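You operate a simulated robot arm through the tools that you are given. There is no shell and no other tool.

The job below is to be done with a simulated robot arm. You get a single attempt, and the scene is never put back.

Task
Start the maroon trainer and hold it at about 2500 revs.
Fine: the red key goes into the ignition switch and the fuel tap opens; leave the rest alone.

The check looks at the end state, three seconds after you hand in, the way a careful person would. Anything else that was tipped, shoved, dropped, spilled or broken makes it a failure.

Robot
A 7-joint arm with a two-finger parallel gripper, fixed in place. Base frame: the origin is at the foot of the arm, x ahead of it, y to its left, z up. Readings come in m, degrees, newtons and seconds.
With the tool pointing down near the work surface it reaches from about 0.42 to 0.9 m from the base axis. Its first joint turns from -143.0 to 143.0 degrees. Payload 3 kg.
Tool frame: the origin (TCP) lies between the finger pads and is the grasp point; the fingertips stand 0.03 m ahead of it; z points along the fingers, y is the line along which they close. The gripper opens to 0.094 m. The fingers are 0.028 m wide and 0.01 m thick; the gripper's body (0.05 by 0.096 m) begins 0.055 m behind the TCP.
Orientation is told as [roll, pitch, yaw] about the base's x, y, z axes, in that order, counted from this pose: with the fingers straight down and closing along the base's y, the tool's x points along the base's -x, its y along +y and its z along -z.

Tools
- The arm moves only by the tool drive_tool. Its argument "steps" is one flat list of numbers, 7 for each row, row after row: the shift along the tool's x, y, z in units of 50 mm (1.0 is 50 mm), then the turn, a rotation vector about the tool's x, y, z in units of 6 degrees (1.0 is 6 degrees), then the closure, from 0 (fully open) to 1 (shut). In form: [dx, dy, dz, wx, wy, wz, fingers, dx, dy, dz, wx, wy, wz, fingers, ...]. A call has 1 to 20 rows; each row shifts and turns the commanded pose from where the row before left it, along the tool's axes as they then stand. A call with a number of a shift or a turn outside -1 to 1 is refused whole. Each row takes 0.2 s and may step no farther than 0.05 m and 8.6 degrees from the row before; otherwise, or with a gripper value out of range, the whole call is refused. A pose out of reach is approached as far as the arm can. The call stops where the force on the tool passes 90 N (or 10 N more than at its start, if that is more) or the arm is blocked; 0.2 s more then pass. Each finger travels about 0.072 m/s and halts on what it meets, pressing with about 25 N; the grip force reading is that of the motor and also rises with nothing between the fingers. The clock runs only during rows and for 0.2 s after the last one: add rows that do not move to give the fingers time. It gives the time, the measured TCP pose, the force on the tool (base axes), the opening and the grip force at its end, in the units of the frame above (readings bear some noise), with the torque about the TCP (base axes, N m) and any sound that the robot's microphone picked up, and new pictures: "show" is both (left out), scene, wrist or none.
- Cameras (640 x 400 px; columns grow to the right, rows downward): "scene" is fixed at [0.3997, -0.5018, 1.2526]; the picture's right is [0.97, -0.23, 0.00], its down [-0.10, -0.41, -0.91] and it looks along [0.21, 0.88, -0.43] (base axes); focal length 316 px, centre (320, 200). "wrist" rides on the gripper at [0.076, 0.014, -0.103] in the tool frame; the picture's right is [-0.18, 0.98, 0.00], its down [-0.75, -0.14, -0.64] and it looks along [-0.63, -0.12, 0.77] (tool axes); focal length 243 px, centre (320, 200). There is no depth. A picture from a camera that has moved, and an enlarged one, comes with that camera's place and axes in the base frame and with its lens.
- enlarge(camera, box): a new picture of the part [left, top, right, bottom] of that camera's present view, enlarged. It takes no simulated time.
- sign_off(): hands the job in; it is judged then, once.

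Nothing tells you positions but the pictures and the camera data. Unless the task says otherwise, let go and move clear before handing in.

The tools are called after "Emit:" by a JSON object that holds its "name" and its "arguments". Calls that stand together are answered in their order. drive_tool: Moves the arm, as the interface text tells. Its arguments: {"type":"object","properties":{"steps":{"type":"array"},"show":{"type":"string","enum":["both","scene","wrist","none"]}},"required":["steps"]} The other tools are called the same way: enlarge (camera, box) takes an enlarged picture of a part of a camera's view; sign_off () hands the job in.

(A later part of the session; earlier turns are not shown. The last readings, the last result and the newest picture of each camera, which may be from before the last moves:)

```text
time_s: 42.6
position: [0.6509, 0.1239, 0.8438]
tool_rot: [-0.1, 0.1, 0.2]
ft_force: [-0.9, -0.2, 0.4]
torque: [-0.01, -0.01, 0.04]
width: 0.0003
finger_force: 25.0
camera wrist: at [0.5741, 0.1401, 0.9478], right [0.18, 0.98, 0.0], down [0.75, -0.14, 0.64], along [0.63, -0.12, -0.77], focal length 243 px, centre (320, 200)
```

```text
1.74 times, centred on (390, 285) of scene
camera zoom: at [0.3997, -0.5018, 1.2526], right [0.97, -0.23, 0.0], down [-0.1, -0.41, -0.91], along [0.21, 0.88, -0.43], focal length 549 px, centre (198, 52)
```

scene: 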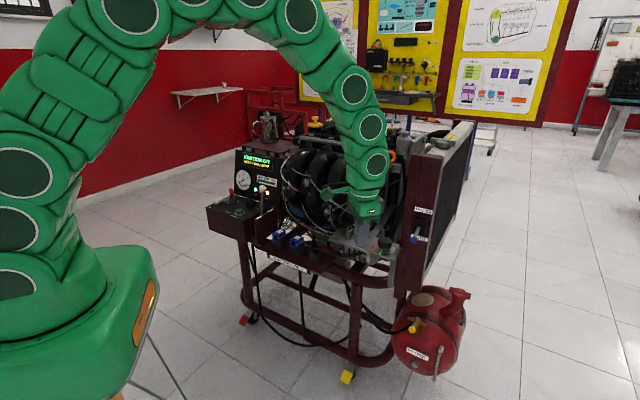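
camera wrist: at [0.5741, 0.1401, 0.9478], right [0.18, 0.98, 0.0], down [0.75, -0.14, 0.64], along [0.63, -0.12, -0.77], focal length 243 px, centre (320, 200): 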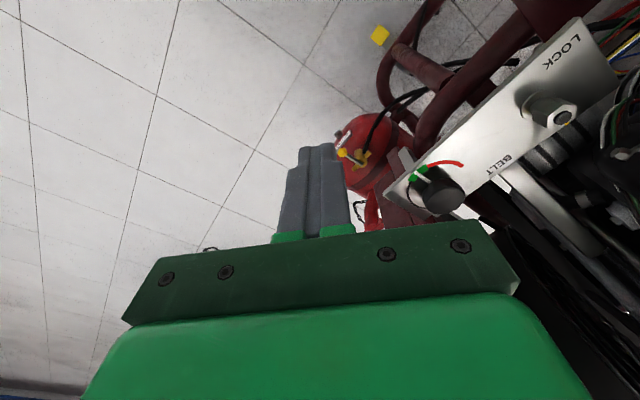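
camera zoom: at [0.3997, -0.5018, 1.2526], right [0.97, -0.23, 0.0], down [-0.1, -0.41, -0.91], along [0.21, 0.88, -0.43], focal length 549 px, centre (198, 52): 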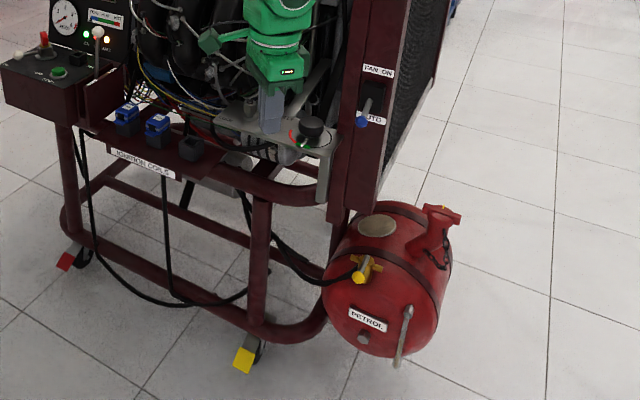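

The tap's pivot is at about (0.895, 0.186, 0.438), and its lever points straight out to a ball at (0.854, 0.142, 0.447), across the pipe, so it's closed. The belt plate overhangs nearby, so I'll pull back and tilt the tool 45° forward to reach the tap from the front.

Emit:
{"name": "drive_tool", "arguments": {"steps": [0.33, -0.49, 0.6, 0, 0, 0, 1, 0.33, -0.49, 0.6, 0, 0, 0, 1, 0.33, -0.49, 0.6, 0, 0, 0, 1, 0, 0, 0, 0, -1, 0, 1, 0, 0, 0, 0, -1, 0, 1, 0, 0, 0, 0, -1, 0, 1, 0, 0, 0, 0, -1, 0, 1, 0, 0, 0, 0, -1, 0, 1, 0, 0, 0, 0, -1, 0, 1, 0, 0, 0, 0, -1, 0, 1, 0, 0, 0, 0, -0.5, 0, 1, 0, 0, 0, 0, 0, 0, 1], "show": "both"}}

```text
time_s: 45.2
position: [0.6159, 0.0229, 0.7418]
tool_rot: [-0.1, -41.9, 0.2]
ft_force: [0.3, 0.5, 0.5]
torque: [0.01, 0.03, -0.02]
width: 0.0002
finger_force: 25.1
out of reach, approached as far as the arm can: row 10, 11
camera wrist: at [0.4905, 0.0388, 0.7681], right [0.13, 0.98, 0.12], down [0.13, -0.14, 0.98], along [0.98, -0.12, -0.15], focal length 243 px, centre (320, 200)
```

scene: 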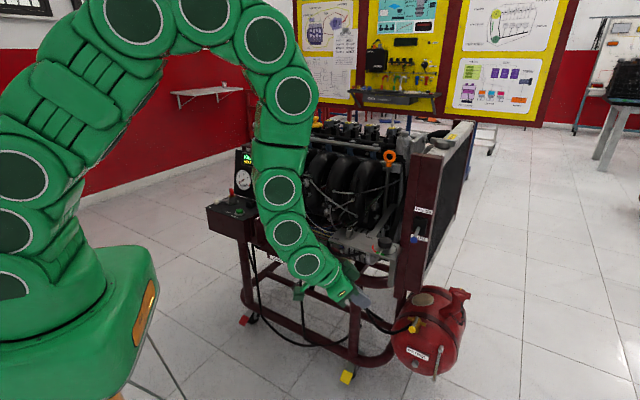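
wrist: 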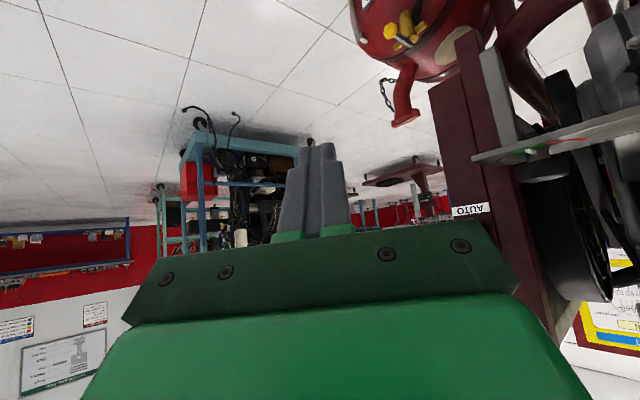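

Emit:
{"name": "enlarge", "arguments": {"camera": "wrist", "box": [340, 0, 500, 130]}}

Emit:
{"name": "enlarge", "arguments": {"camera": "scene", "box": [310, 240, 470, 370]}}

```text
3.08 times, centred on (420, 65) of wrist
camera zoom: at [0.4905, 0.0388, 0.7681], right [0.13, 0.98, 0.12], down [0.13, -0.14, 0.98], along [0.98, -0.12, -0.15], focal length 746 px, centre (12, 615)
```

zoom: 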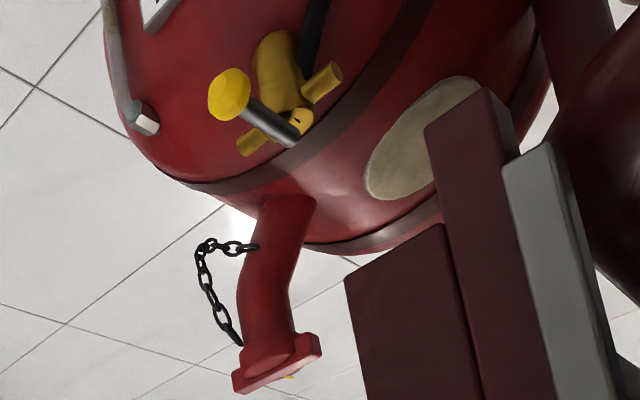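

```text
3.08 times, centred on (390, 305) of scene
camera zoom: at [0.3997, -0.5018, 1.2526], right [0.97, -0.23, 0.0], down [-0.1, -0.41, -0.91], along [0.21, 0.88, -0.43], focal length 972 px, centre (105, -123)
```

zoom: 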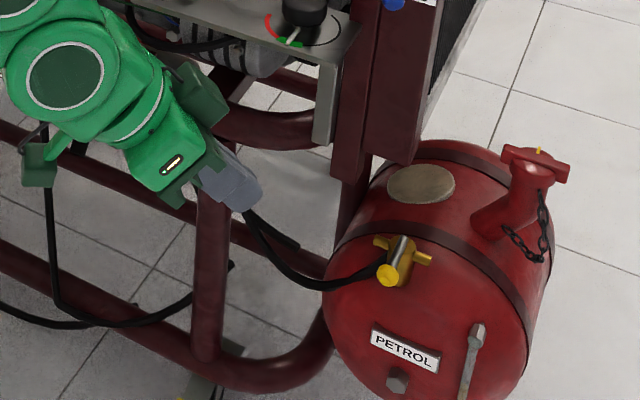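

A straight-in approach at yaw 0 would bring the gripper body close to the rail. Pointing along the trainer's own depth axis (azimuth 45°) keeps it clear. I'll advance to a point in front of the tank and swing the tool to that heading.

Emit:
{"name": "drive_tool", "arguments": {"steps": [-0.05, 0, 0.8, 0, 0, 0, 1, -0.05, 0, 0.8, 0, 0, 0, 1, -0.05, 0, 0.8, 0, 0, 0, 1, -0.05, 0, 0.8, 0, 0, 0, 1, 0, 0, 0, 0, 0, 0, 1], "show": "none"}}

Emit:
{"name": "drive_tool", "arguments": {"steps": [0, 0, 0, -0.627, 0, -0.697, 1, 0, 0, 0, -0.627, 0, -0.697, 1, 0, 0, 0, -0.627, 0, -0.697, 1, 0, 0, 0, -0.627, 0, -0.697, 1, 0, 0, 0, 0, 0, 0, 1], "show": "both"}}

```text
time_s: 46.4
position: [0.7302, 0.0242, 0.6261]
tool_rot: [0.1, -42.0, 0.2]
ft_force: [-0.3, 0.2, -0.4]
torque: [0.01, 0.02, 0.0]
width: 0.0001
finger_force: 25.1
```

```text
time_s: 47.6
position: [0.7296, 0.0239, 0.6285]
tool_rot: [0.0, -41.9, 22.7]
ft_force: [0.4, 0.2, -0.6]
torque: [0.02, -0.01, -0.03]
width: 0.0
finger_force: 24.9
camera wrist: at [0.609, -0.0104, 0.6555], right [-0.25, 0.96, 0.12], down [0.18, -0.08, 0.98], along [0.95, 0.27, -0.15], focal length 243 px, centre (320, 200)
```

scene: 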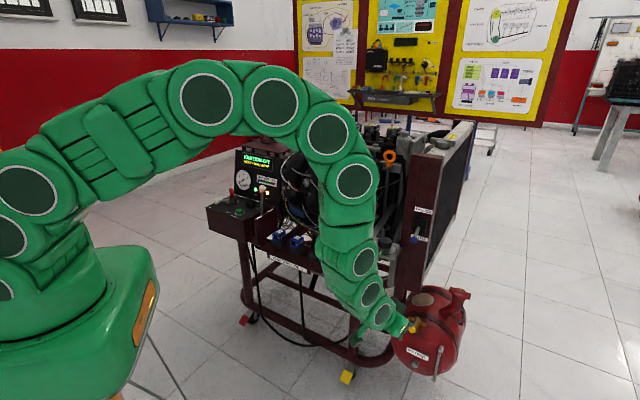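
wrist: 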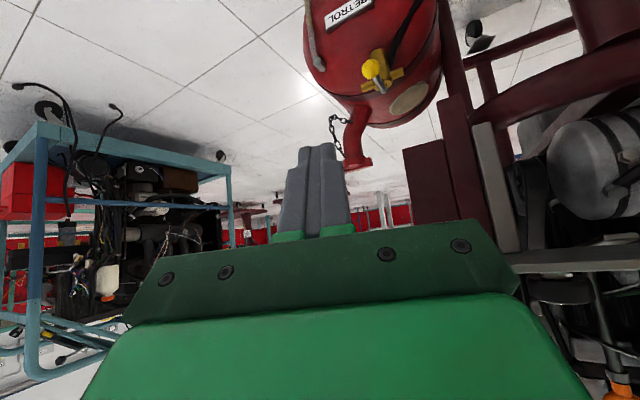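

Emit:
{"name": "drive_tool", "arguments": {"steps": [0, 0, 0, -0.627, 0, -0.697, 1, 0, 0, 0, -0.627, 0, -0.697, 1, 0, 0, 0, -0.627, 0, -0.697, 1, 0, 0, 0, -0.627, 0, -0.697, 1, 0, 0, 0, 0, 0, 0, 1], "show": "both"}}

Emit:
{"name": "enlarge", "arguments": {"camera": "wrist", "box": [340, 0, 500, 130]}}

```text
time_s: 48.8
position: [0.7304, 0.0243, 0.6283]
tool_rot: [0.0, -42.0, 45.1]
ft_force: [0.0, -0.1, 0.5]
torque: [0.04, 0.02, -0.01]
width: 0.0001
finger_force: 25.0
camera wrist: at [0.632, -0.0535, 0.6553], right [-0.6, 0.79, 0.12], down [0.19, -0.01, 0.98], along [0.78, 0.61, -0.15], focal length 243 px, centre (320, 200)
```

scene: 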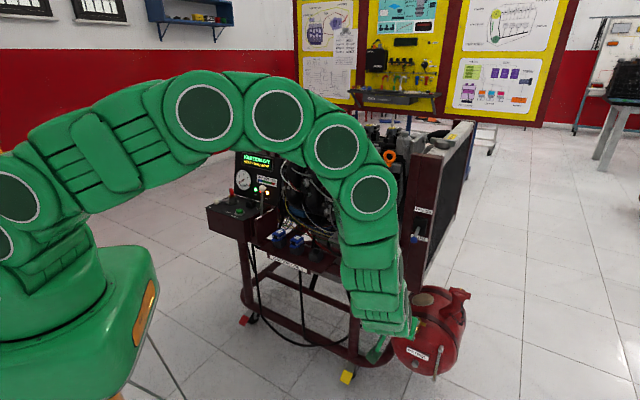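
wrist: 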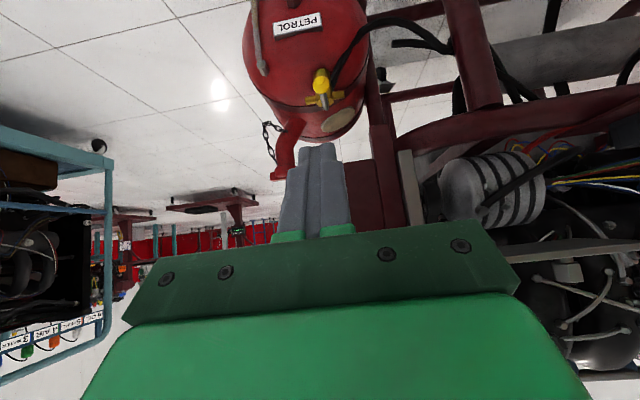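

```text
3.08 times, centred on (420, 65) of wrist
camera zoom: at [0.632, -0.0535, 0.6553], right [-0.6, 0.79, 0.12], down [0.19, -0.01, 0.98], along [0.78, 0.61, -0.15], focal length 746 px, centre (12, 615)
```

zoom: 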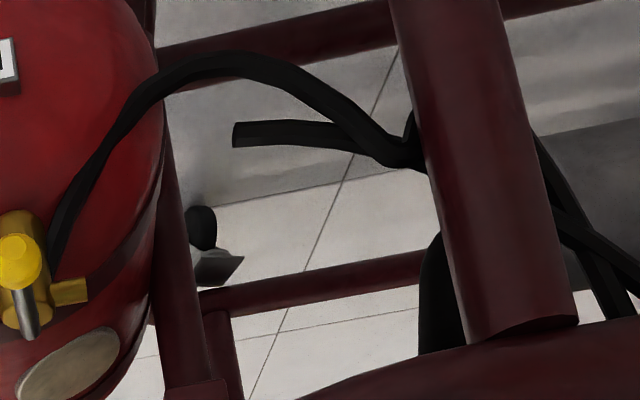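

Emit:
{"name": "enlarge", "arguments": {"camera": "wrist", "box": [270, 40, 380, 150]}}

Emit:
{"name": "enlarge", "arguments": {"camera": "scene", "box": [330, 260, 480, 380]}}

```text
3.64 times, centred on (325, 95) of wrist
camera zoom: at [0.632, -0.0535, 0.6553], right [-0.6, 0.79, 0.12], down [0.19, -0.01, 0.98], along [0.78, 0.61, -0.15], focal length 882 px, centre (302, 582)
```

zoom: 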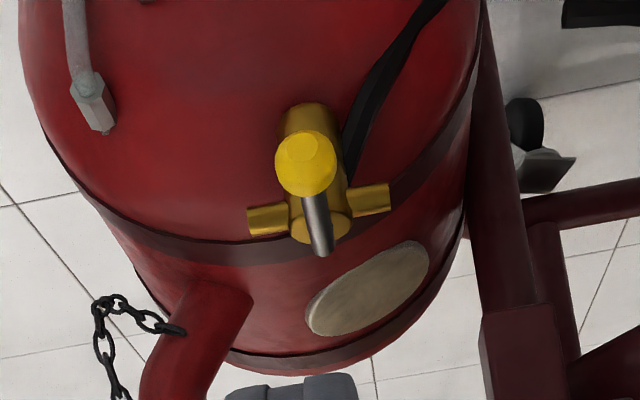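

```text
3.33 times, centred on (405, 320) of scene
camera zoom: at [0.3997, -0.5018, 1.2526], right [0.97, -0.23, 0.0], down [-0.1, -0.41, -0.91], along [0.21, 0.88, -0.43], focal length 1053 px, centre (37, -200)
```

zoom: 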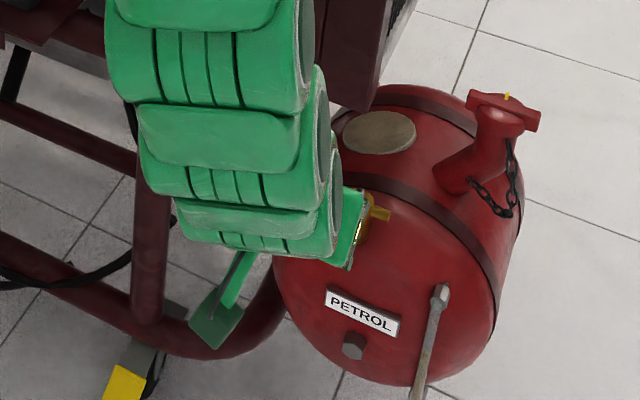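

From this front view I place the tap ball at (0.847, 0.142, 0.459) and the pivot at about (0.891, 0.185, 0.447). I'll bring the closed fingers in on the ball's right side, stopping partway to check.

Emit:
{"name": "drive_tool", "arguments": {"steps": [0, -0.714, 0, 0, 0, 0, 1, -0.07, 0, 0.8, 0, 0, 0, 1, -0.07, 0, 0.8, 0, 0, 0, 1, -0.07, 0, 0.8, 0, 0, 0, 1, -0.07, 0, 0.6, 0, 0, 0, 1, 0, 0, 0, 0, 0, 0, 1], "show": "both"}}

Emit:
{"name": "enlarge", "arguments": {"camera": "wrist", "box": [240, 60, 400, 220]}}

Emit:
{"name": "enlarge", "arguments": {"camera": "scene", "box": [350, 280, 450, 360]}}

```text
time_s: 50.2
position: [0.8358, 0.0767, 0.5273]
tool_rot: [0.0, -42.0, 45.1]
ft_force: [-0.2, -0.7, -0.4]
torque: [0.05, -0.01, 0.03]
width: 0.0
finger_force: 25.2
camera wrist: at [0.7365, -0.0002, 0.5527], right [-0.6, 0.79, 0.12], down [0.19, -0.01, 0.98], along [0.78, 0.61, -0.15], focal length 243 px, centre (320, 200)
```

scene: 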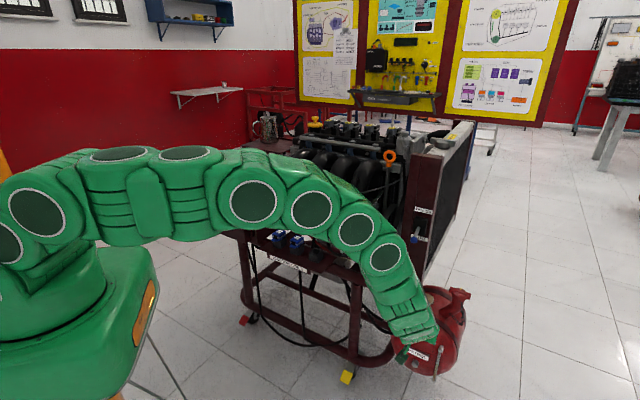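
wrist: 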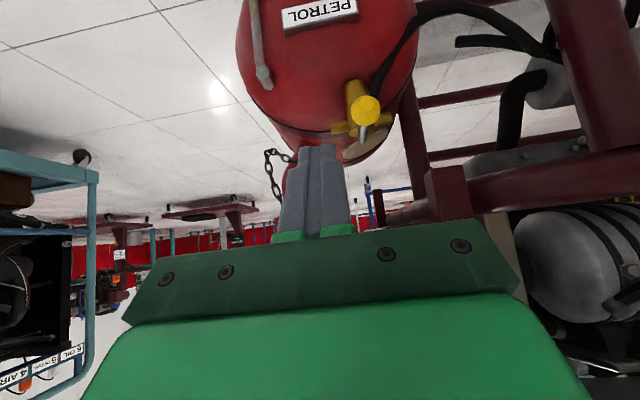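

```text
2.50 times, centred on (320, 140) of wrist
camera zoom: at [0.7365, -0.0002, 0.5527], right [-0.6, 0.79, 0.12], down [0.19, -0.01, 0.98], along [0.78, 0.61, -0.15], focal length 606 px, centre (320, 350)
```

zoom: 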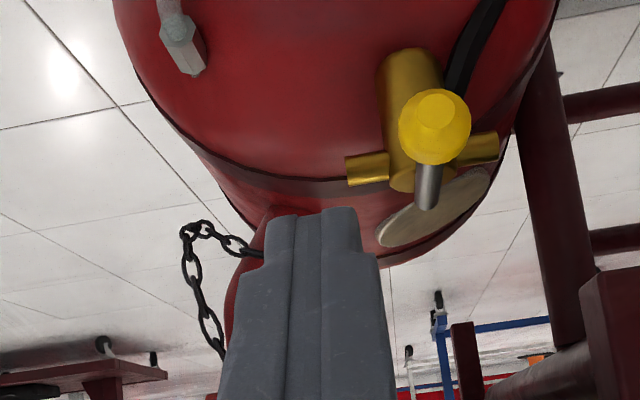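

```text
5.00 times, centred on (400, 320) of scene
camera zoom: at [0.3997, -0.5018, 1.2526], right [0.97, -0.23, 0.0], down [-0.1, -0.41, -0.91], along [0.21, 0.88, -0.43], focal length 1579 px, centre (-80, -400)
```

zoom: 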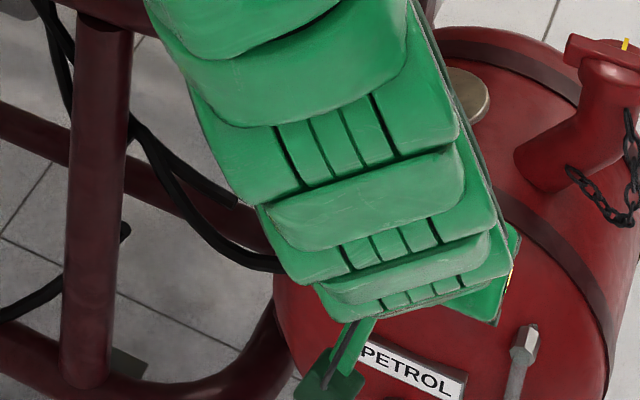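

Emit:
{"name": "drive_tool", "arguments": {"steps": [-0.02, 0.02, 0.5, 0, 0, 0, 1, -0.03, 0.02, 0.5, 0, 0, 0, 1, -0.03, 0, 0.52, 0, 0, 0, 1, 0, 0, 0, 0, 0, 0, 1], "show": "both"}}

Emit:
{"name": "enlarge", "arguments": {"camera": "wrist", "box": [240, 60, 400, 220]}}

```text
time_s: 51.2
position: [0.8687, 0.1164, 0.473]
tool_rot: [0.1, -41.9, 45.1]
ft_force: [-0.6, 0.1, 0.7]
torque: [-0.04, -0.02, 0.03]
width: 0.0
finger_force: 24.8
camera wrist: at [0.7703, 0.0395, 0.4994], right [-0.6, 0.79, 0.12], down [0.19, -0.01, 0.98], along [0.78, 0.61, -0.15], focal length 243 px, centre (320, 200)
```

scene: 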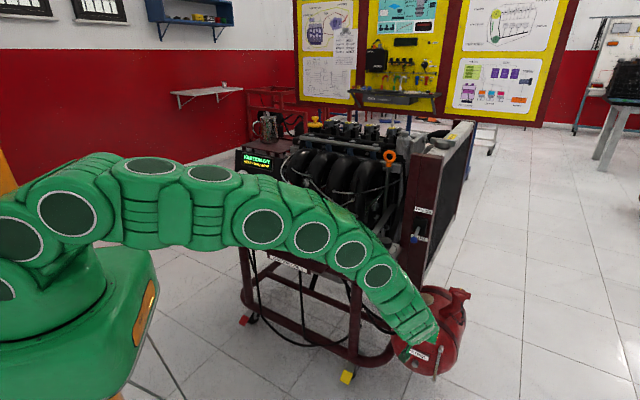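
wrist: 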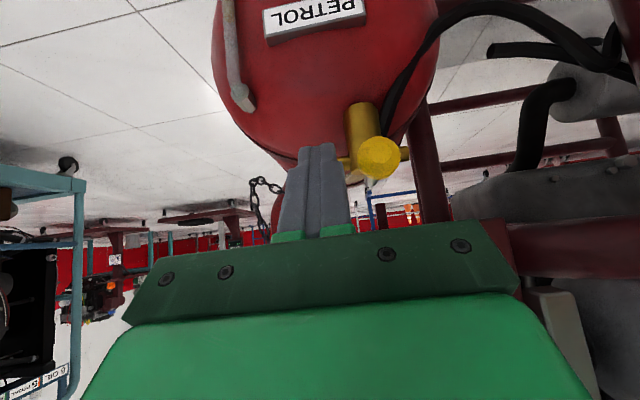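

```text
2.50 times, centred on (320, 140) of wrist
camera zoom: at [0.7703, 0.0395, 0.4994], right [-0.6, 0.79, 0.12], down [0.19, -0.01, 0.98], along [0.78, 0.61, -0.15], focal length 606 px, centre (320, 350)
```

zoom: 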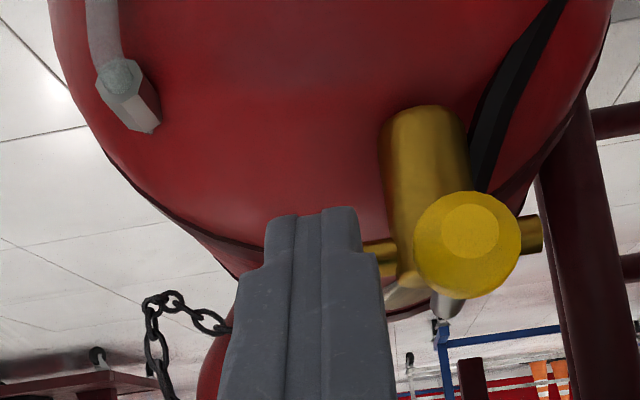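

The fingers are beside the tap ball with a gap of about 12 mm. I'll nudge left gently to see if the lever turns this way.

Emit:
{"name": "drive_tool", "arguments": {"steps": [0, 0.2, 0, 0, 0, 0, 1, 0, 0.12, 0, 0, 0, 0, 1, 0, 0.1, 0, 0, 0, 0, 1], "show": "wrist"}}

Emit:
{"name": "enlarge", "arguments": {"camera": "wrist", "box": [240, 60, 400, 220]}}

```text
time_s: 52.0
position: [0.8584, 0.1265, 0.475]
tool_rot: [-0.5, -42.0, 44.9]
ft_force: [56.6, -26.7, -26.2]
torque: [-0.54, -0.86, -0.32]
width: 0.0
finger_force: 25.2
camera wrist: at [0.7591, 0.0503, 0.5013], right [-0.59, 0.8, 0.12], down [0.19, 0.0, 0.98], along [0.78, 0.6, -0.15], focal length 243 px, centre (320, 200)
```

wrist: 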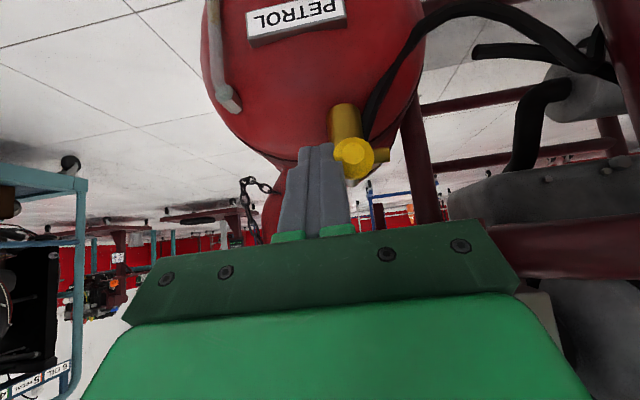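

```text
2.50 times, centred on (320, 140) of wrist
camera zoom: at [0.7591, 0.0503, 0.5013], right [-0.59, 0.8, 0.12], down [0.19, 0.0, 0.98], along [0.78, 0.6, -0.15], focal length 606 px, centre (320, 350)
```

zoom: 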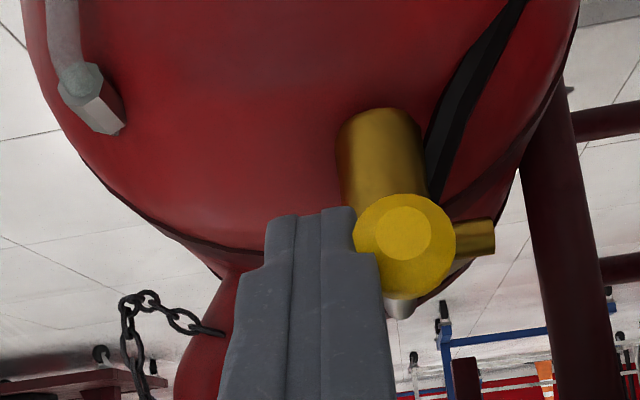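

The lever is solid that way (about 59 N), so it must open to the right. I'll back off at once, retract, cross over, and come in on the ball's left side.

Emit:
{"name": "drive_tool", "arguments": {"steps": [0, -0.3, 0, 0, 0, 0, 1, 0, 0, -0.8, 0, 0, 0, 1, 0, 0, -0.8, 0, 0, 0, 1, 0, 0.62, 0, 0, 0, 0, 1, 0, 0.64, 0, 0, 0, 0, 1, 0, 0, 0, 0, 0, 0, 1], "show": "both"}}

Emit:
{"name": "enlarge", "arguments": {"camera": "wrist", "box": [200, 40, 360, 200]}}

```text
time_s: 53.4
position: [0.7852, 0.128, 0.5339]
tool_rot: [-0.2, -42.0, 45.1]
ft_force: [-0.2, -0.7, -0.1]
torque: [0.02, -0.01, 0.0]
width: 0.0
finger_force: 25.0
camera wrist: at [0.6862, 0.0508, 0.5605], right [-0.6, 0.79, 0.12], down [0.19, -0.01, 0.98], along [0.78, 0.61, -0.15], focal length 243 px, centre (320, 200)
```

scene: 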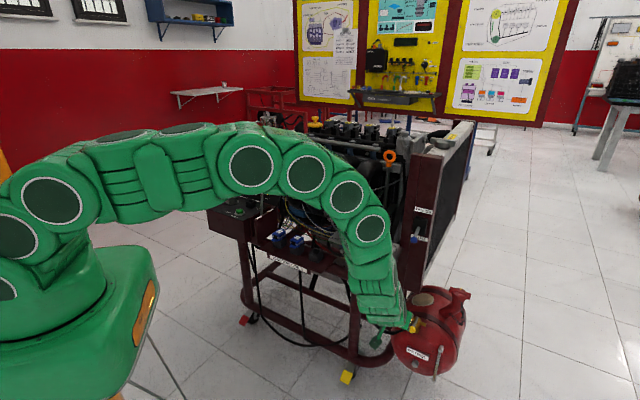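
wrist: 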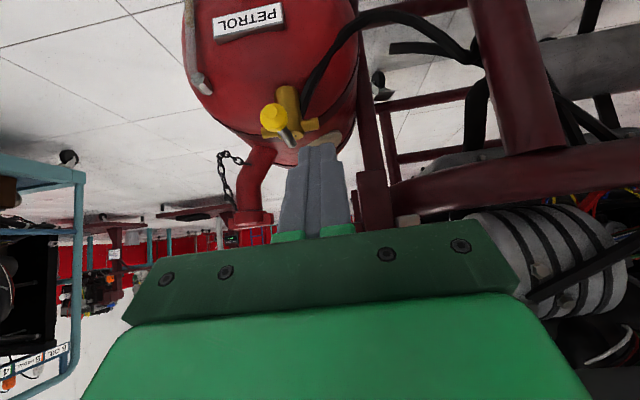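

```text
2.50 times, centred on (280, 120) of wrist
camera zoom: at [0.6862, 0.0508, 0.5605], right [-0.6, 0.79, 0.12], down [0.19, -0.01, 0.98], along [0.78, 0.61, -0.15], focal length 606 px, centre (420, 400)
```

zoom: 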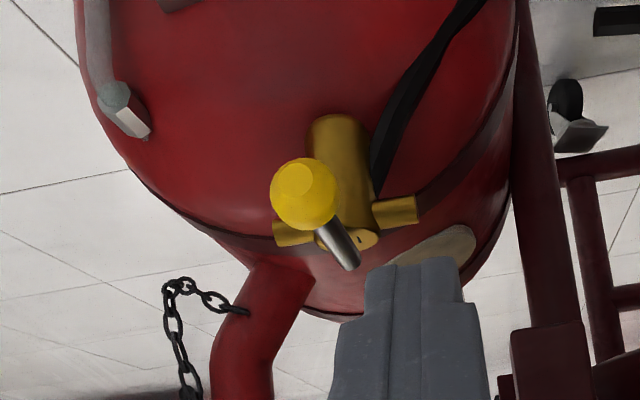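

Emit:
{"name": "drive_tool", "arguments": {"steps": [0.02, 0, 0.53, 0, 0, 0, 1, 0.02, 0, 0.53, 0, 0, 0, 1, 0.01, 0, 0.52, 0, 0, 0, 1, 0, 0, 0, 0, 0, 0, 1], "show": "both"}}

Emit:
{"name": "enlarge", "arguments": {"camera": "wrist", "box": [220, 60, 380, 220]}}

```text
time_s: 54.4
position: [0.8204, 0.164, 0.4721]
tool_rot: [0.0, -42.0, 45.1]
ft_force: [0.5, -0.6, 0.4]
torque: [-0.03, 0.0, -0.03]
width: 0.0
finger_force: 25.1
camera wrist: at [0.7219, 0.0861, 0.4982], right [-0.6, 0.79, 0.12], down [0.19, -0.01, 0.98], along [0.78, 0.61, -0.15], focal length 243 px, centre (320, 200)
```

scene: 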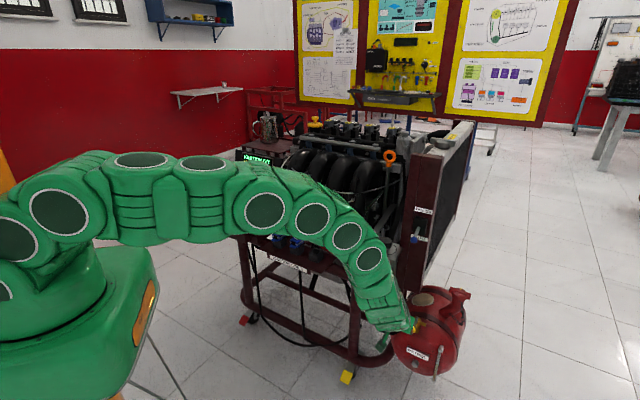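
wrist: 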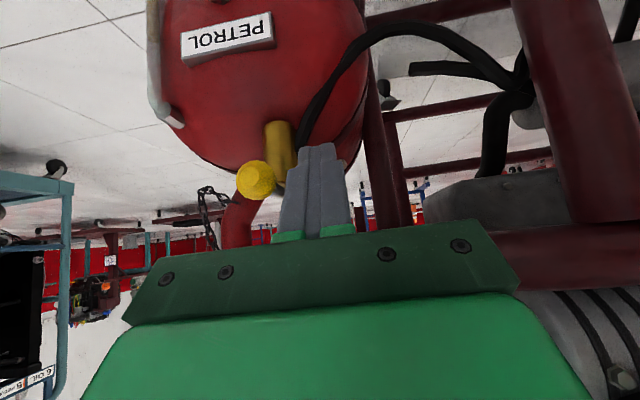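

```text
2.50 times, centred on (300, 140) of wrist
camera zoom: at [0.7219, 0.0861, 0.4982], right [-0.6, 0.79, 0.12], down [0.19, -0.01, 0.98], along [0.78, 0.61, -0.15], focal length 606 px, centre (370, 350)
```

zoom: 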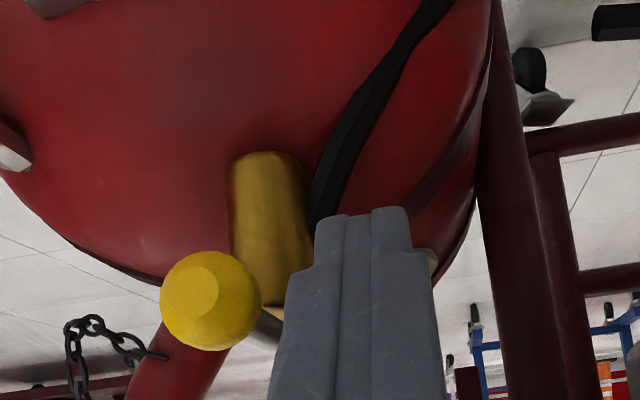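

Emit:
{"name": "drive_tool", "arguments": {"steps": [0, -0.2, 0, 0, 0, 0, 1, 0, -0.1, 0, 0, 0, 0, 1, 0, -0.1, 0, 0, 0, 0, 1], "show": "wrist"}}

Emit:
{"name": "enlarge", "arguments": {"camera": "wrist", "box": [220, 60, 380, 220]}}

```text
time_s: 55.2
position: [0.833, 0.1504, 0.4714]
tool_rot: [0.0, -41.9, 45.0]
ft_force: [-2.1, 0.4, 1.0]
torque: [-0.02, -0.01, -0.01]
width: 0.0
finger_force: 25.0
camera wrist: at [0.7357, 0.0724, 0.4977], right [-0.6, 0.79, 0.12], down [0.19, -0.01, 0.98], along [0.78, 0.61, -0.15], focal length 243 px, centre (320, 200)
```

wrist: 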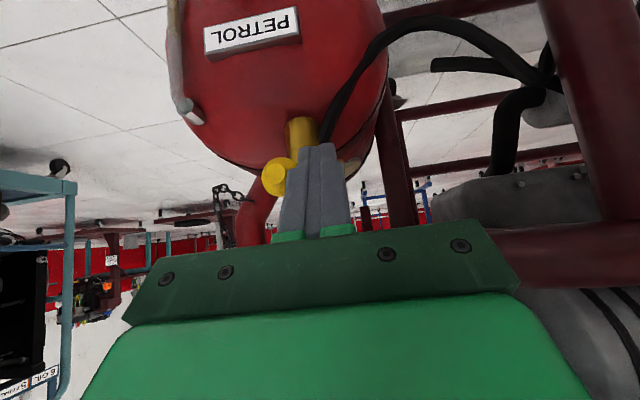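

```text
2.50 times, centred on (300, 140) of wrist
camera zoom: at [0.7357, 0.0724, 0.4977], right [-0.6, 0.79, 0.12], down [0.19, -0.01, 0.98], along [0.78, 0.61, -0.15], focal length 606 px, centre (370, 350)
```

zoom: 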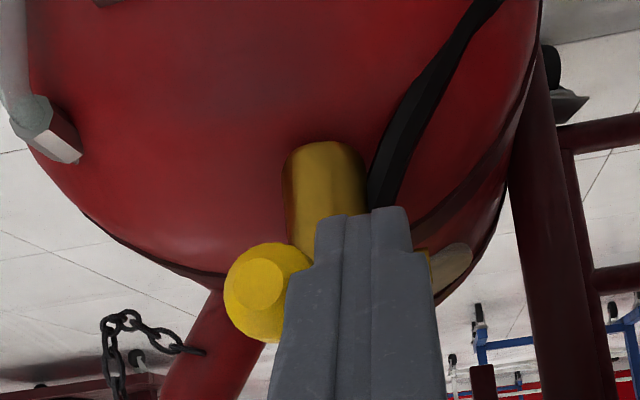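

The lever swings right with only about 2 N. I'll continue the push.

Emit:
{"name": "drive_tool", "arguments": {"steps": [0, -0.157, 0, 0, 0, 0, 1, 0, -0.157, 0, 0, 0, 0, 1, 0, -0.157, 0, 0, 0, 0, 1, -0.042, -0.157, 0.038, 0, 0, 0, 1, -0.042, -0.157, 0.038, 0, 0, 0, 1, -0.042, -0.157, 0.038, 0, 0, 0, 1, 0, 0, 0, 0, 0, 0, 1], "show": "both"}}

Emit:
{"name": "enlarge", "arguments": {"camera": "wrist", "box": [220, 60, 380, 220]}}

```text
time_s: 56.8
position: [0.8734, 0.1198, 0.4705]
tool_rot: [0.0, -42.0, 45.2]
ft_force: [-0.5, -1.3, -0.8]
torque: [-0.04, 0.04, -0.01]
width: 0.0001
finger_force: 24.8
camera wrist: at [0.7752, 0.0437, 0.4979], right [-0.6, 0.79, 0.12], down [0.19, -0.01, 0.98], along [0.78, 0.61, -0.15], focal length 243 px, centre (320, 200)
```

scene: 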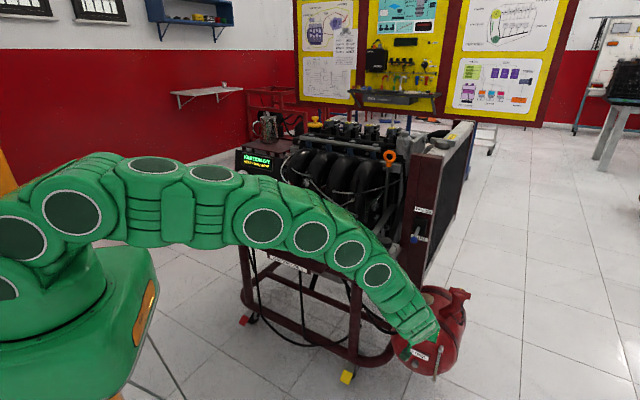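
wrist: 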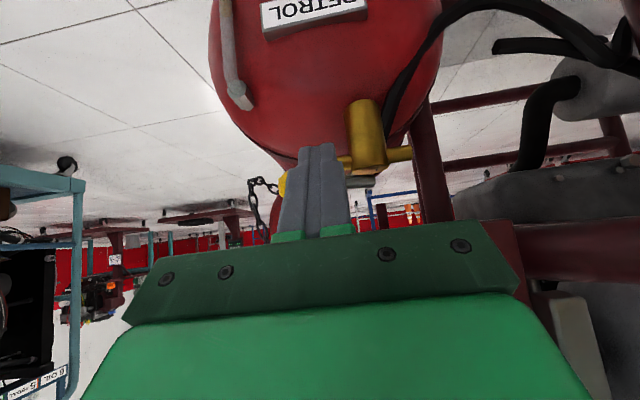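

```text
2.50 times, centred on (300, 140) of wrist
camera zoom: at [0.7752, 0.0437, 0.4979], right [-0.6, 0.79, 0.12], down [0.19, -0.01, 0.98], along [0.78, 0.61, -0.15], focal length 606 px, centre (370, 350)
```

zoom: 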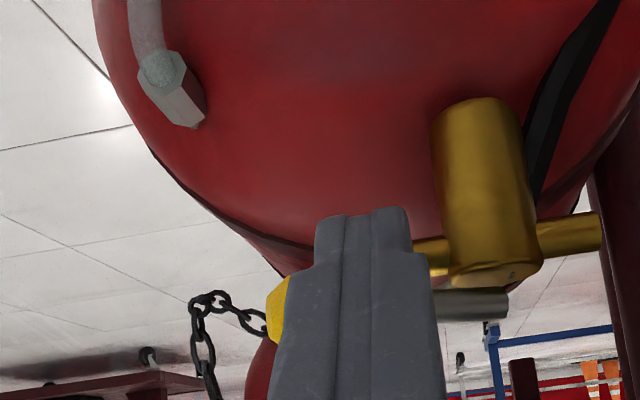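

Emit:
{"name": "drive_tool", "arguments": {"steps": [-0.076, -0.0565, 0.055, 0, 0, 0, 1, -0.076, -0.0565, 0.055, 0, 0, 0, 1, -0.076, -0.0565, 0.055, 0, 0, 0, 1, -0.076, -0.0565, 0.055, 0, 0, 0, 1, 0, 0, 0, 0, 0, 0, 1], "show": "wrist"}}

Emit:
{"name": "enlarge", "arguments": {"camera": "wrist", "box": [220, 60, 380, 220]}}

```text
time_s: 58.0
position: [0.8933, 0.1277, 0.4736]
tool_rot: [0.0, -41.8, 45.1]
ft_force: [-39.3, -15.0, 1.4]
torque: [-0.17, 0.54, 0.28]
width: 0.0001
finger_force: 25.3
camera wrist: at [0.7937, 0.0498, 0.4996], right [-0.6, 0.79, 0.12], down [0.19, -0.01, 0.98], along [0.78, 0.61, -0.15], focal length 243 px, centre (320, 200)
```

wrist: 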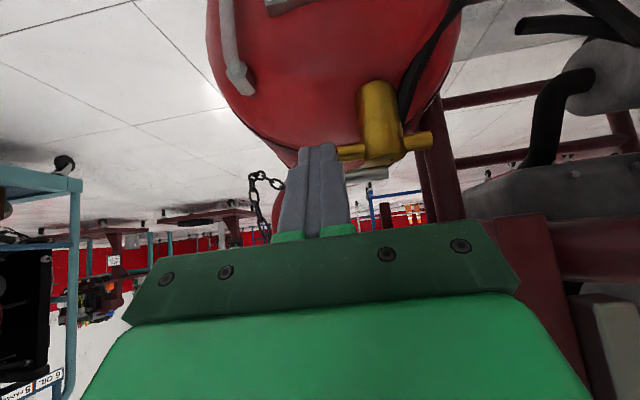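

```text
2.50 times, centred on (300, 140) of wrist
camera zoom: at [0.7937, 0.0498, 0.4996], right [-0.6, 0.79, 0.12], down [0.19, -0.01, 0.98], along [0.78, 0.61, -0.15], focal length 606 px, centre (370, 350)
```

zoom: 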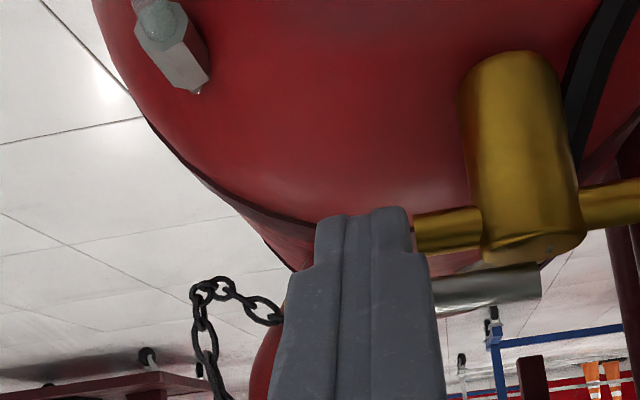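

The lever now lies parallel to the pipe and is against its stop (about 40 N back-force). I'll back off and look at it from clear.

Emit:
{"name": "drive_tool", "arguments": {"steps": [0.2, 0, -0.18, 0, 0, 0, 1, 0.3, 0.1, -0.5, 0, 0, 0, 1, 0, 0, -1, 0, 0, 0, 1, 0, 0, -1, 0, 0, 0, 1, 0, 0, 0, 0, 0, 0, 1], "show": "both"}}

Emit:
{"name": "enlarge", "arguments": {"camera": "wrist", "box": [240, 0, 400, 160]}}

Emit:
{"name": "enlarge", "arguments": {"camera": "scene", "box": [370, 280, 470, 380]}}

```text
time_s: 59.2
position: [0.8131, 0.0538, 0.559]
tool_rot: [0.1, -42.0, 45.2]
ft_force: [0.9, 0.3, 0.0]
torque: [0.0, -0.02, 0.02]
width: 0.0
finger_force: 24.7
camera wrist: at [0.7147, -0.0229, 0.5852], right [-0.6, 0.79, 0.12], down [0.19, -0.01, 0.98], along [0.78, 0.61, -0.15], focal length 243 px, centre (320, 200)
```

scene: 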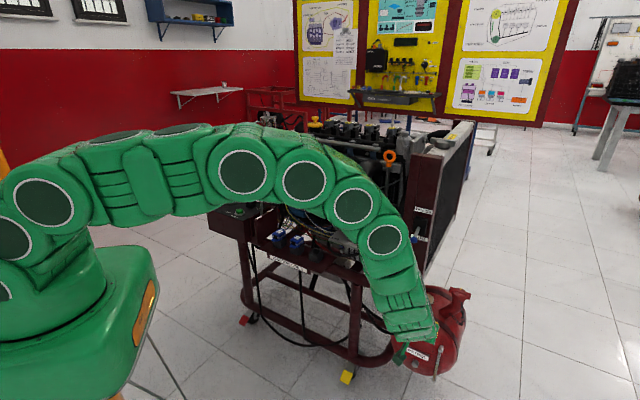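
wrist: 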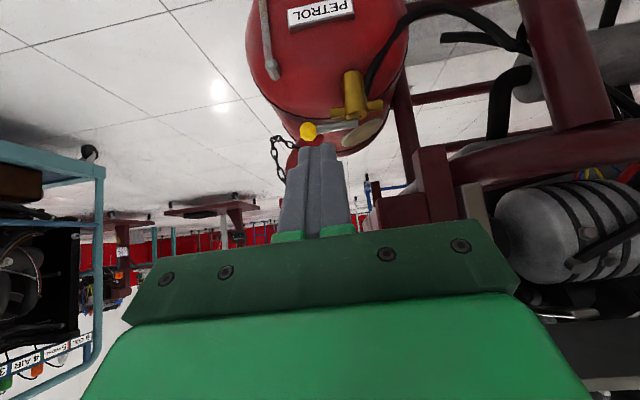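

```text
2.50 times, centred on (320, 80) of wrist
camera zoom: at [0.7147, -0.0229, 0.5852], right [-0.6, 0.79, 0.12], down [0.19, -0.01, 0.98], along [0.78, 0.61, -0.15], focal length 606 px, centre (320, 500)
```

zoom: 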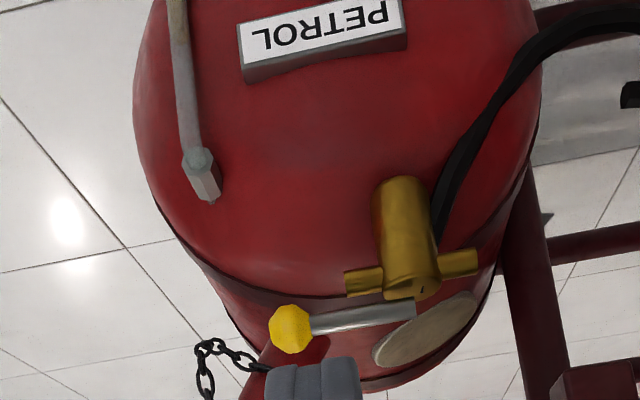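

```text
4.00 times, centred on (420, 330) of scene
camera zoom: at [0.3997, -0.5018, 1.2526], right [0.97, -0.23, 0.0], down [-0.1, -0.41, -0.91], along [0.21, 0.88, -0.43], focal length 1263 px, centre (-80, -320)
```

zoom: 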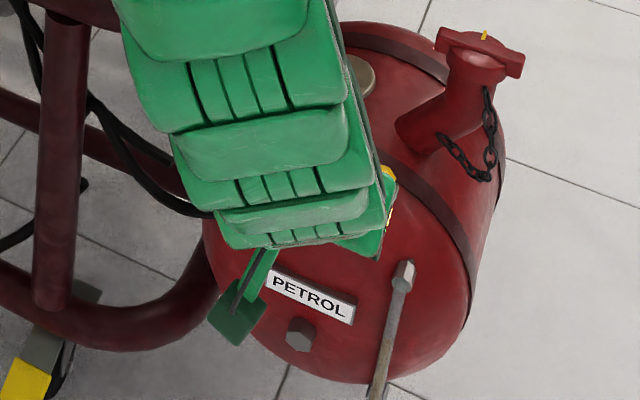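

The tap lever now lies parallel to the pipe, so the fuel is open and nothing else has moved. I'll retract, bring the tool back to vertical, and head back to the panel.

Emit:
{"name": "drive_tool", "arguments": {"steps": [0, 0, -0.9, 0, 0, 0, 1, 0, 0, -0.9, 0, 0, 0, 1, 0, 0, 0, 0.627, 0, 0.697, 1, 0, 0, 0, 0.627, 0, 0.697, 1, 0, 0, 0, 0.627, 0, 0.697, 1, 0, 0, 0, 0.627, 0, 0.697, 1, 0, 0, 0, 0.627, 0, 0.697, 1, 0, 0, 0, 0.627, 0, 0.697, 1, 0, 0, 0, 0.627, 0, 0.697, 1, 0, 0, 0, 0.627, 0, 0.697, 1, 0, 0, 0, 0, 1, 0, 1, 0, 0, 0, 0, 1, 0, 1, 0, 0, 0, 0, 1, 0, 1, 0, 0, 0, 0, 1, 0, 1, 0, 0, 0, 0, 1, 0, 1, 0, 0, 0, 0, 1, 0, 1, 0, 0, 0, 0, 1, 0, 1, 0, 0, 0, 0, 0, 0, 1], "show": "both"}}

Emit:
{"name": "enlarge", "arguments": {"camera": "scene", "box": [360, 270, 480, 380]}}

```text
time_s: 63.0
position: [0.7721, 0.0121, 0.6237]
tool_rot: [0.0, 0.1, 0.2]
ft_force: [1.1, 0.2, 0.5]
torque: [0.01, -0.03, -0.02]
width: 0.0002
finger_force: 24.8
camera wrist: at [0.6954, 0.0272, 0.7278], right [0.18, 0.98, 0.0], down [0.76, -0.14, 0.64], along [0.63, -0.12, -0.77], focal length 243 px, centre (320, 200)
```

scene: 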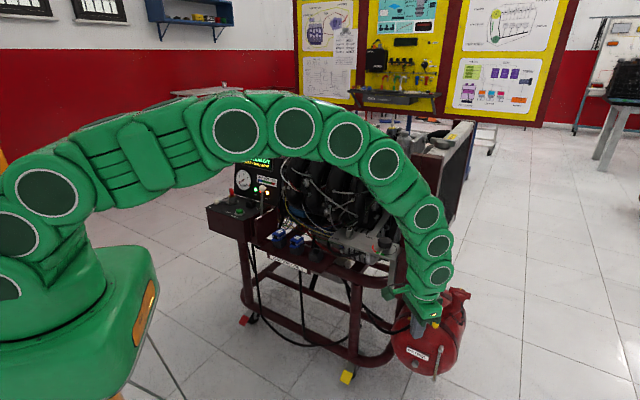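
wrist: 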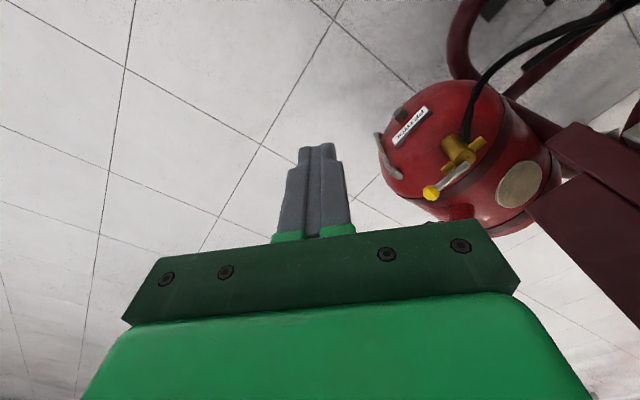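

```text
3.64 times, centred on (420, 325) of scene
camera zoom: at [0.3997, -0.5018, 1.2526], right [0.97, -0.23, 0.0], down [-0.1, -0.41, -0.91], along [0.21, 0.88, -0.43], focal length 1148 px, centre (-44, -254)
```

zoom: 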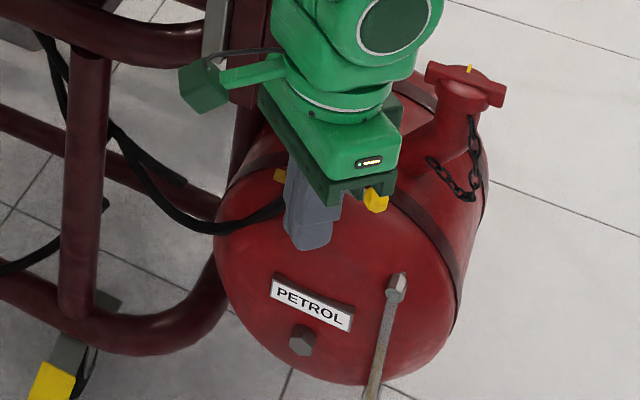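

Emit:
{"name": "drive_tool", "arguments": {"steps": [0.555, -0.03, -0.8, 0, 0, 0, 1, 0.555, -0.03, -0.8, 0, 0, 0, 1, 0.555, -0.03, -0.8, 0, 0, 0, 1, 0.555, -0.03, -0.8, 0, 0, 0, 1, 0.555, -0.03, -0.8, 0, 0, 0, 1, 0.555, -0.03, -0.8, 0, 0, 0, 1, 0.555, -0.03, -0.8, 0, 0, 0, 1, 0.555, -0.03, -0.8, 0, 0, 0, 1, 0.5, 0.76, 0, 0, 0, 0, 1, 0.5, 0.76, 0, 0, 0, 0, 1, 0.5, 0.76, 0, 0, 0, 0, 1, 0.5, 0.76, 0, 0, 0, 0, 1, 0.5, 0.76, 0, 0, 0, 0, 1, 0.5, 0.76, 0, 0, 0, 0, 1, 0.5, 0.76, 0, 0, 0, 0, 1, 0.5, 0.76, 0, 0, 0, 0, 1, 0.5, 0.76, 0, 0, 0, 0, 1, 0.5, 0.76, 0, 0, 0, 0, 1, 0, 0, 0, 0, 0, 0, 1], "show": "scene"}}

```text
time_s: 67.0
position: [0.2995, 0.3786, 0.9439]
tool_rot: [-0.1, 0.1, 0.1]
ft_force: [0.6, -0.4, 0.0]
torque: [-0.01, 0.04, 0.02]
width: 0.0
finger_force: 24.7
```

scene: 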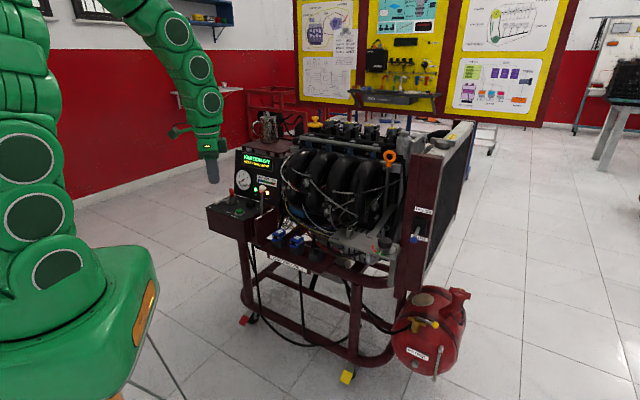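

Emit:
{"name": "enlarge", "arguments": {"camera": "scene", "box": [390, 305, 446, 340]}}

Emit:
{"name": "drive_tool", "arguments": {"steps": [0, 0, 0, 0, 0, -1, 1, 0, 0, 0, 0, 0, -1, 1, 0, 0, 0, 0, 0, -1, 1, 0, 0, 0, 0, 0, -1, 1, 0, 0, 0, 0, 0, -1, 1, 0, 0, 0, 0, 0, -1, 1, 0, 0, 0, 0, 0, -1, 1, 0, 0, 0, 0, 0, -0.5, 1, -0.547, 0.592, 0.247, 0, 0, 0, 1, -0.547, 0.592, 0.247, 0, 0, 0, 1, -0.547, 0.592, 0.247, 0, 0, 0, 1, -0.547, 0.592, 0.247, 0, 0, 0, 1, -0.547, 0.592, 0.247, 0, 0, 0, 1, -0.547, 0.592, 0.247, 0, 0, 0, 1, 0, 0, 0, 0, 0, 0, 1], "show": "both"}}

Emit:
{"name": "enlarge", "arguments": {"camera": "wrist", "box": [240, 60, 420, 200]}}

```text
11.43 times, centred on (418, 322) of scene
camera zoom: at [0.3997, -0.5018, 1.2526], right [0.97, -0.23, 0.0], down [-0.1, -0.41, -0.91], along [0.21, 0.88, -0.43], focal length 3610 px, centre (-800, -1200)
```

zoom: 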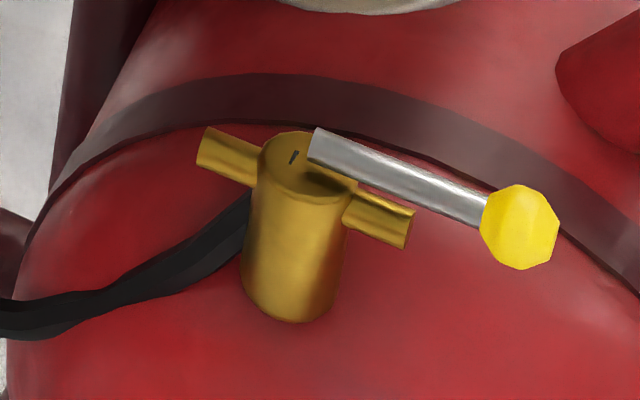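

```text
time_s: 70.2
position: [0.2862, 0.6188, 0.8717]
tool_rot: [0.1, 0.0, 45.1]
ft_force: [0.6, -0.9, -0.1]
torque: [0.02, -0.02, 0.02]
width: 0.0001
finger_force: 24.7
camera wrist: at [0.2223, 0.5771, 0.9748], right [-0.57, 0.82, 0.0], down [0.63, 0.43, 0.64], along [0.53, 0.36, -0.77], focal length 243 px, centre (320, 200)
```

scene: 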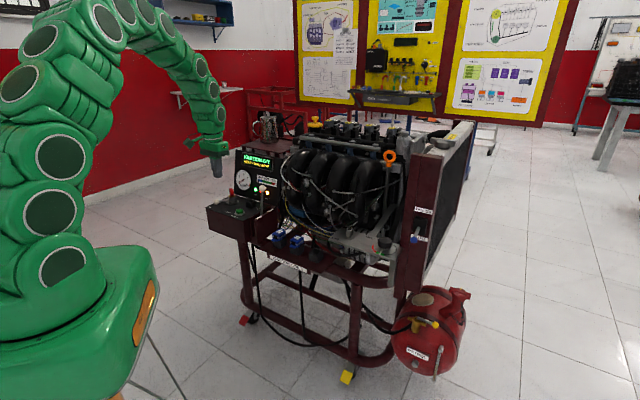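
wrist: 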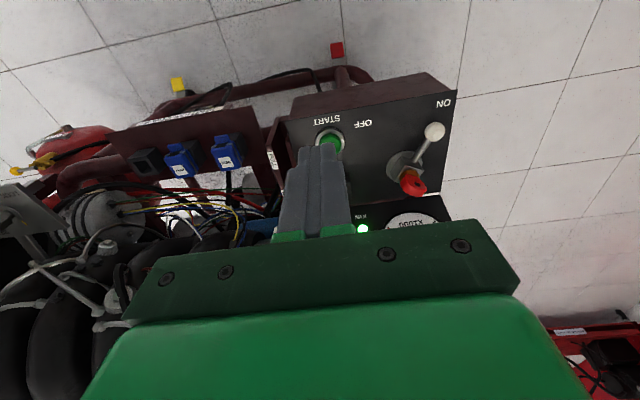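

```text
2.86 times, centred on (330, 130) of wrist
camera zoom: at [0.2223, 0.5771, 0.9748], right [-0.57, 0.82, 0.0], down [0.63, 0.43, 0.64], along [0.53, 0.36, -0.77], focal length 693 px, centre (291, 400)
```

zoom: 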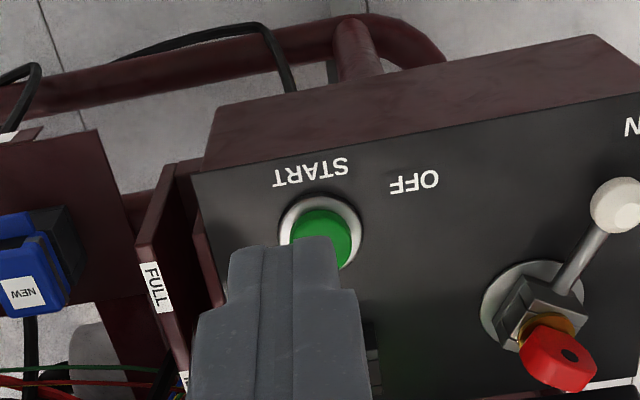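

The scene view confirms the tap is open, with its lever along the pipe. Next I'll move above the START button.

Emit:
{"name": "drive_tool", "arguments": {"steps": [-0.39, 0, 0.7, 0, 0, 0, 1, -0.39, 0, 0.7, 0, 0, 0, 1, -0.39, 0.01, 0.75, 0, 0, 0, 1, -0.39, 0.01, 0.75, 0, 0, 0, 1, 0, 0, 0, 0, 0, 0, 1], "show": "both"}}

Emit:
{"name": "enlarge", "arguments": {"camera": "wrist", "box": [240, 80, 400, 220]}}

Emit:
{"name": "enlarge", "arguments": {"camera": "scene", "box": [205, 165, 285, 230]}}

```text
time_s: 71.4
position: [0.3417, 0.6757, 0.7242]
tool_rot: [-0.1, -0.1, 45.0]
ft_force: [-0.3, -0.2, -0.1]
torque: [0.01, 0.02, -0.04]
width: 0.0
finger_force: 25.2
camera wrist: at [0.2781, 0.633, 0.8277], right [-0.57, 0.82, 0.0], down [0.63, 0.43, 0.64], along [0.53, 0.36, -0.77], focal length 243 px, centre (320, 200)
```

scene: 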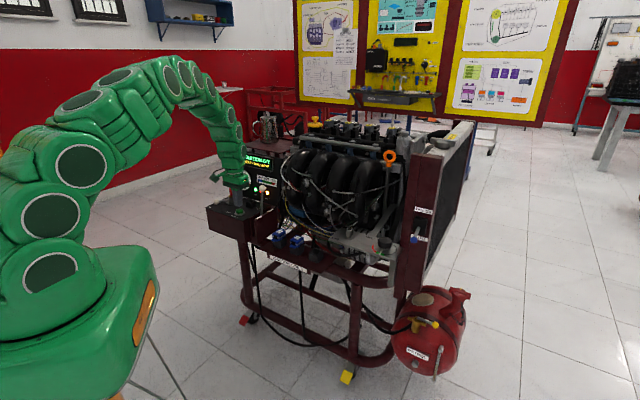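
wrist: 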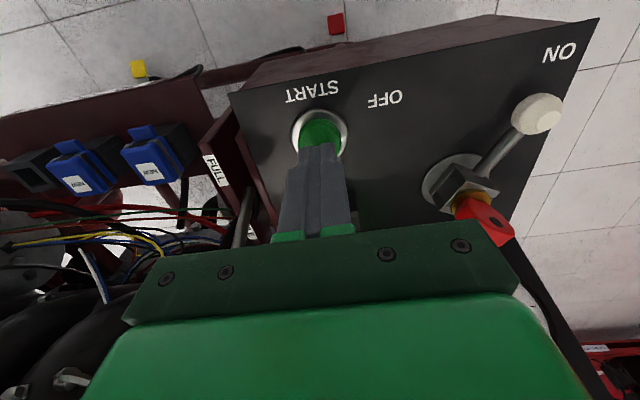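

```text
2.86 times, centred on (320, 150) of wrist
camera zoom: at [0.2781, 0.633, 0.8277], right [-0.57, 0.82, 0.0], down [0.63, 0.43, 0.64], along [0.53, 0.36, -0.77], focal length 693 px, centre (320, 343)
```

zoom: 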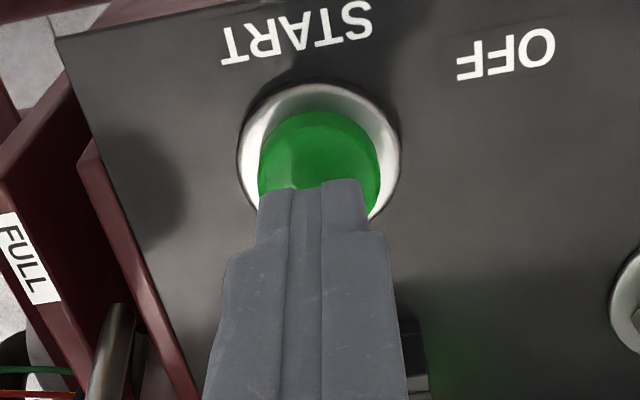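

```text
6.15 times, centred on (245, 198) of scene
camera zoom: at [0.3997, -0.5018, 1.2526], right [0.97, -0.23, 0.0], down [-0.1, -0.41, -0.91], along [0.21, 0.88, -0.43], focal length 1944 px, centre (782, 215)
```

zoom: 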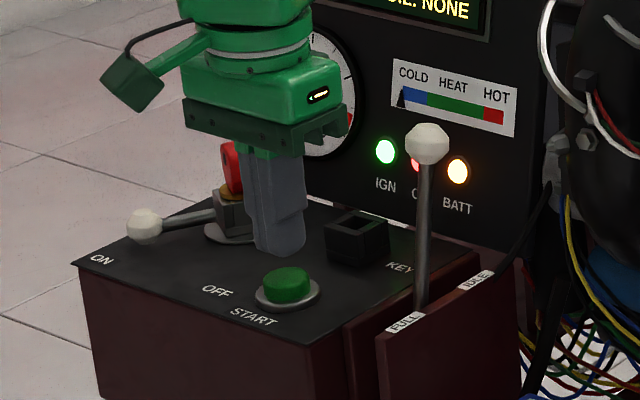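

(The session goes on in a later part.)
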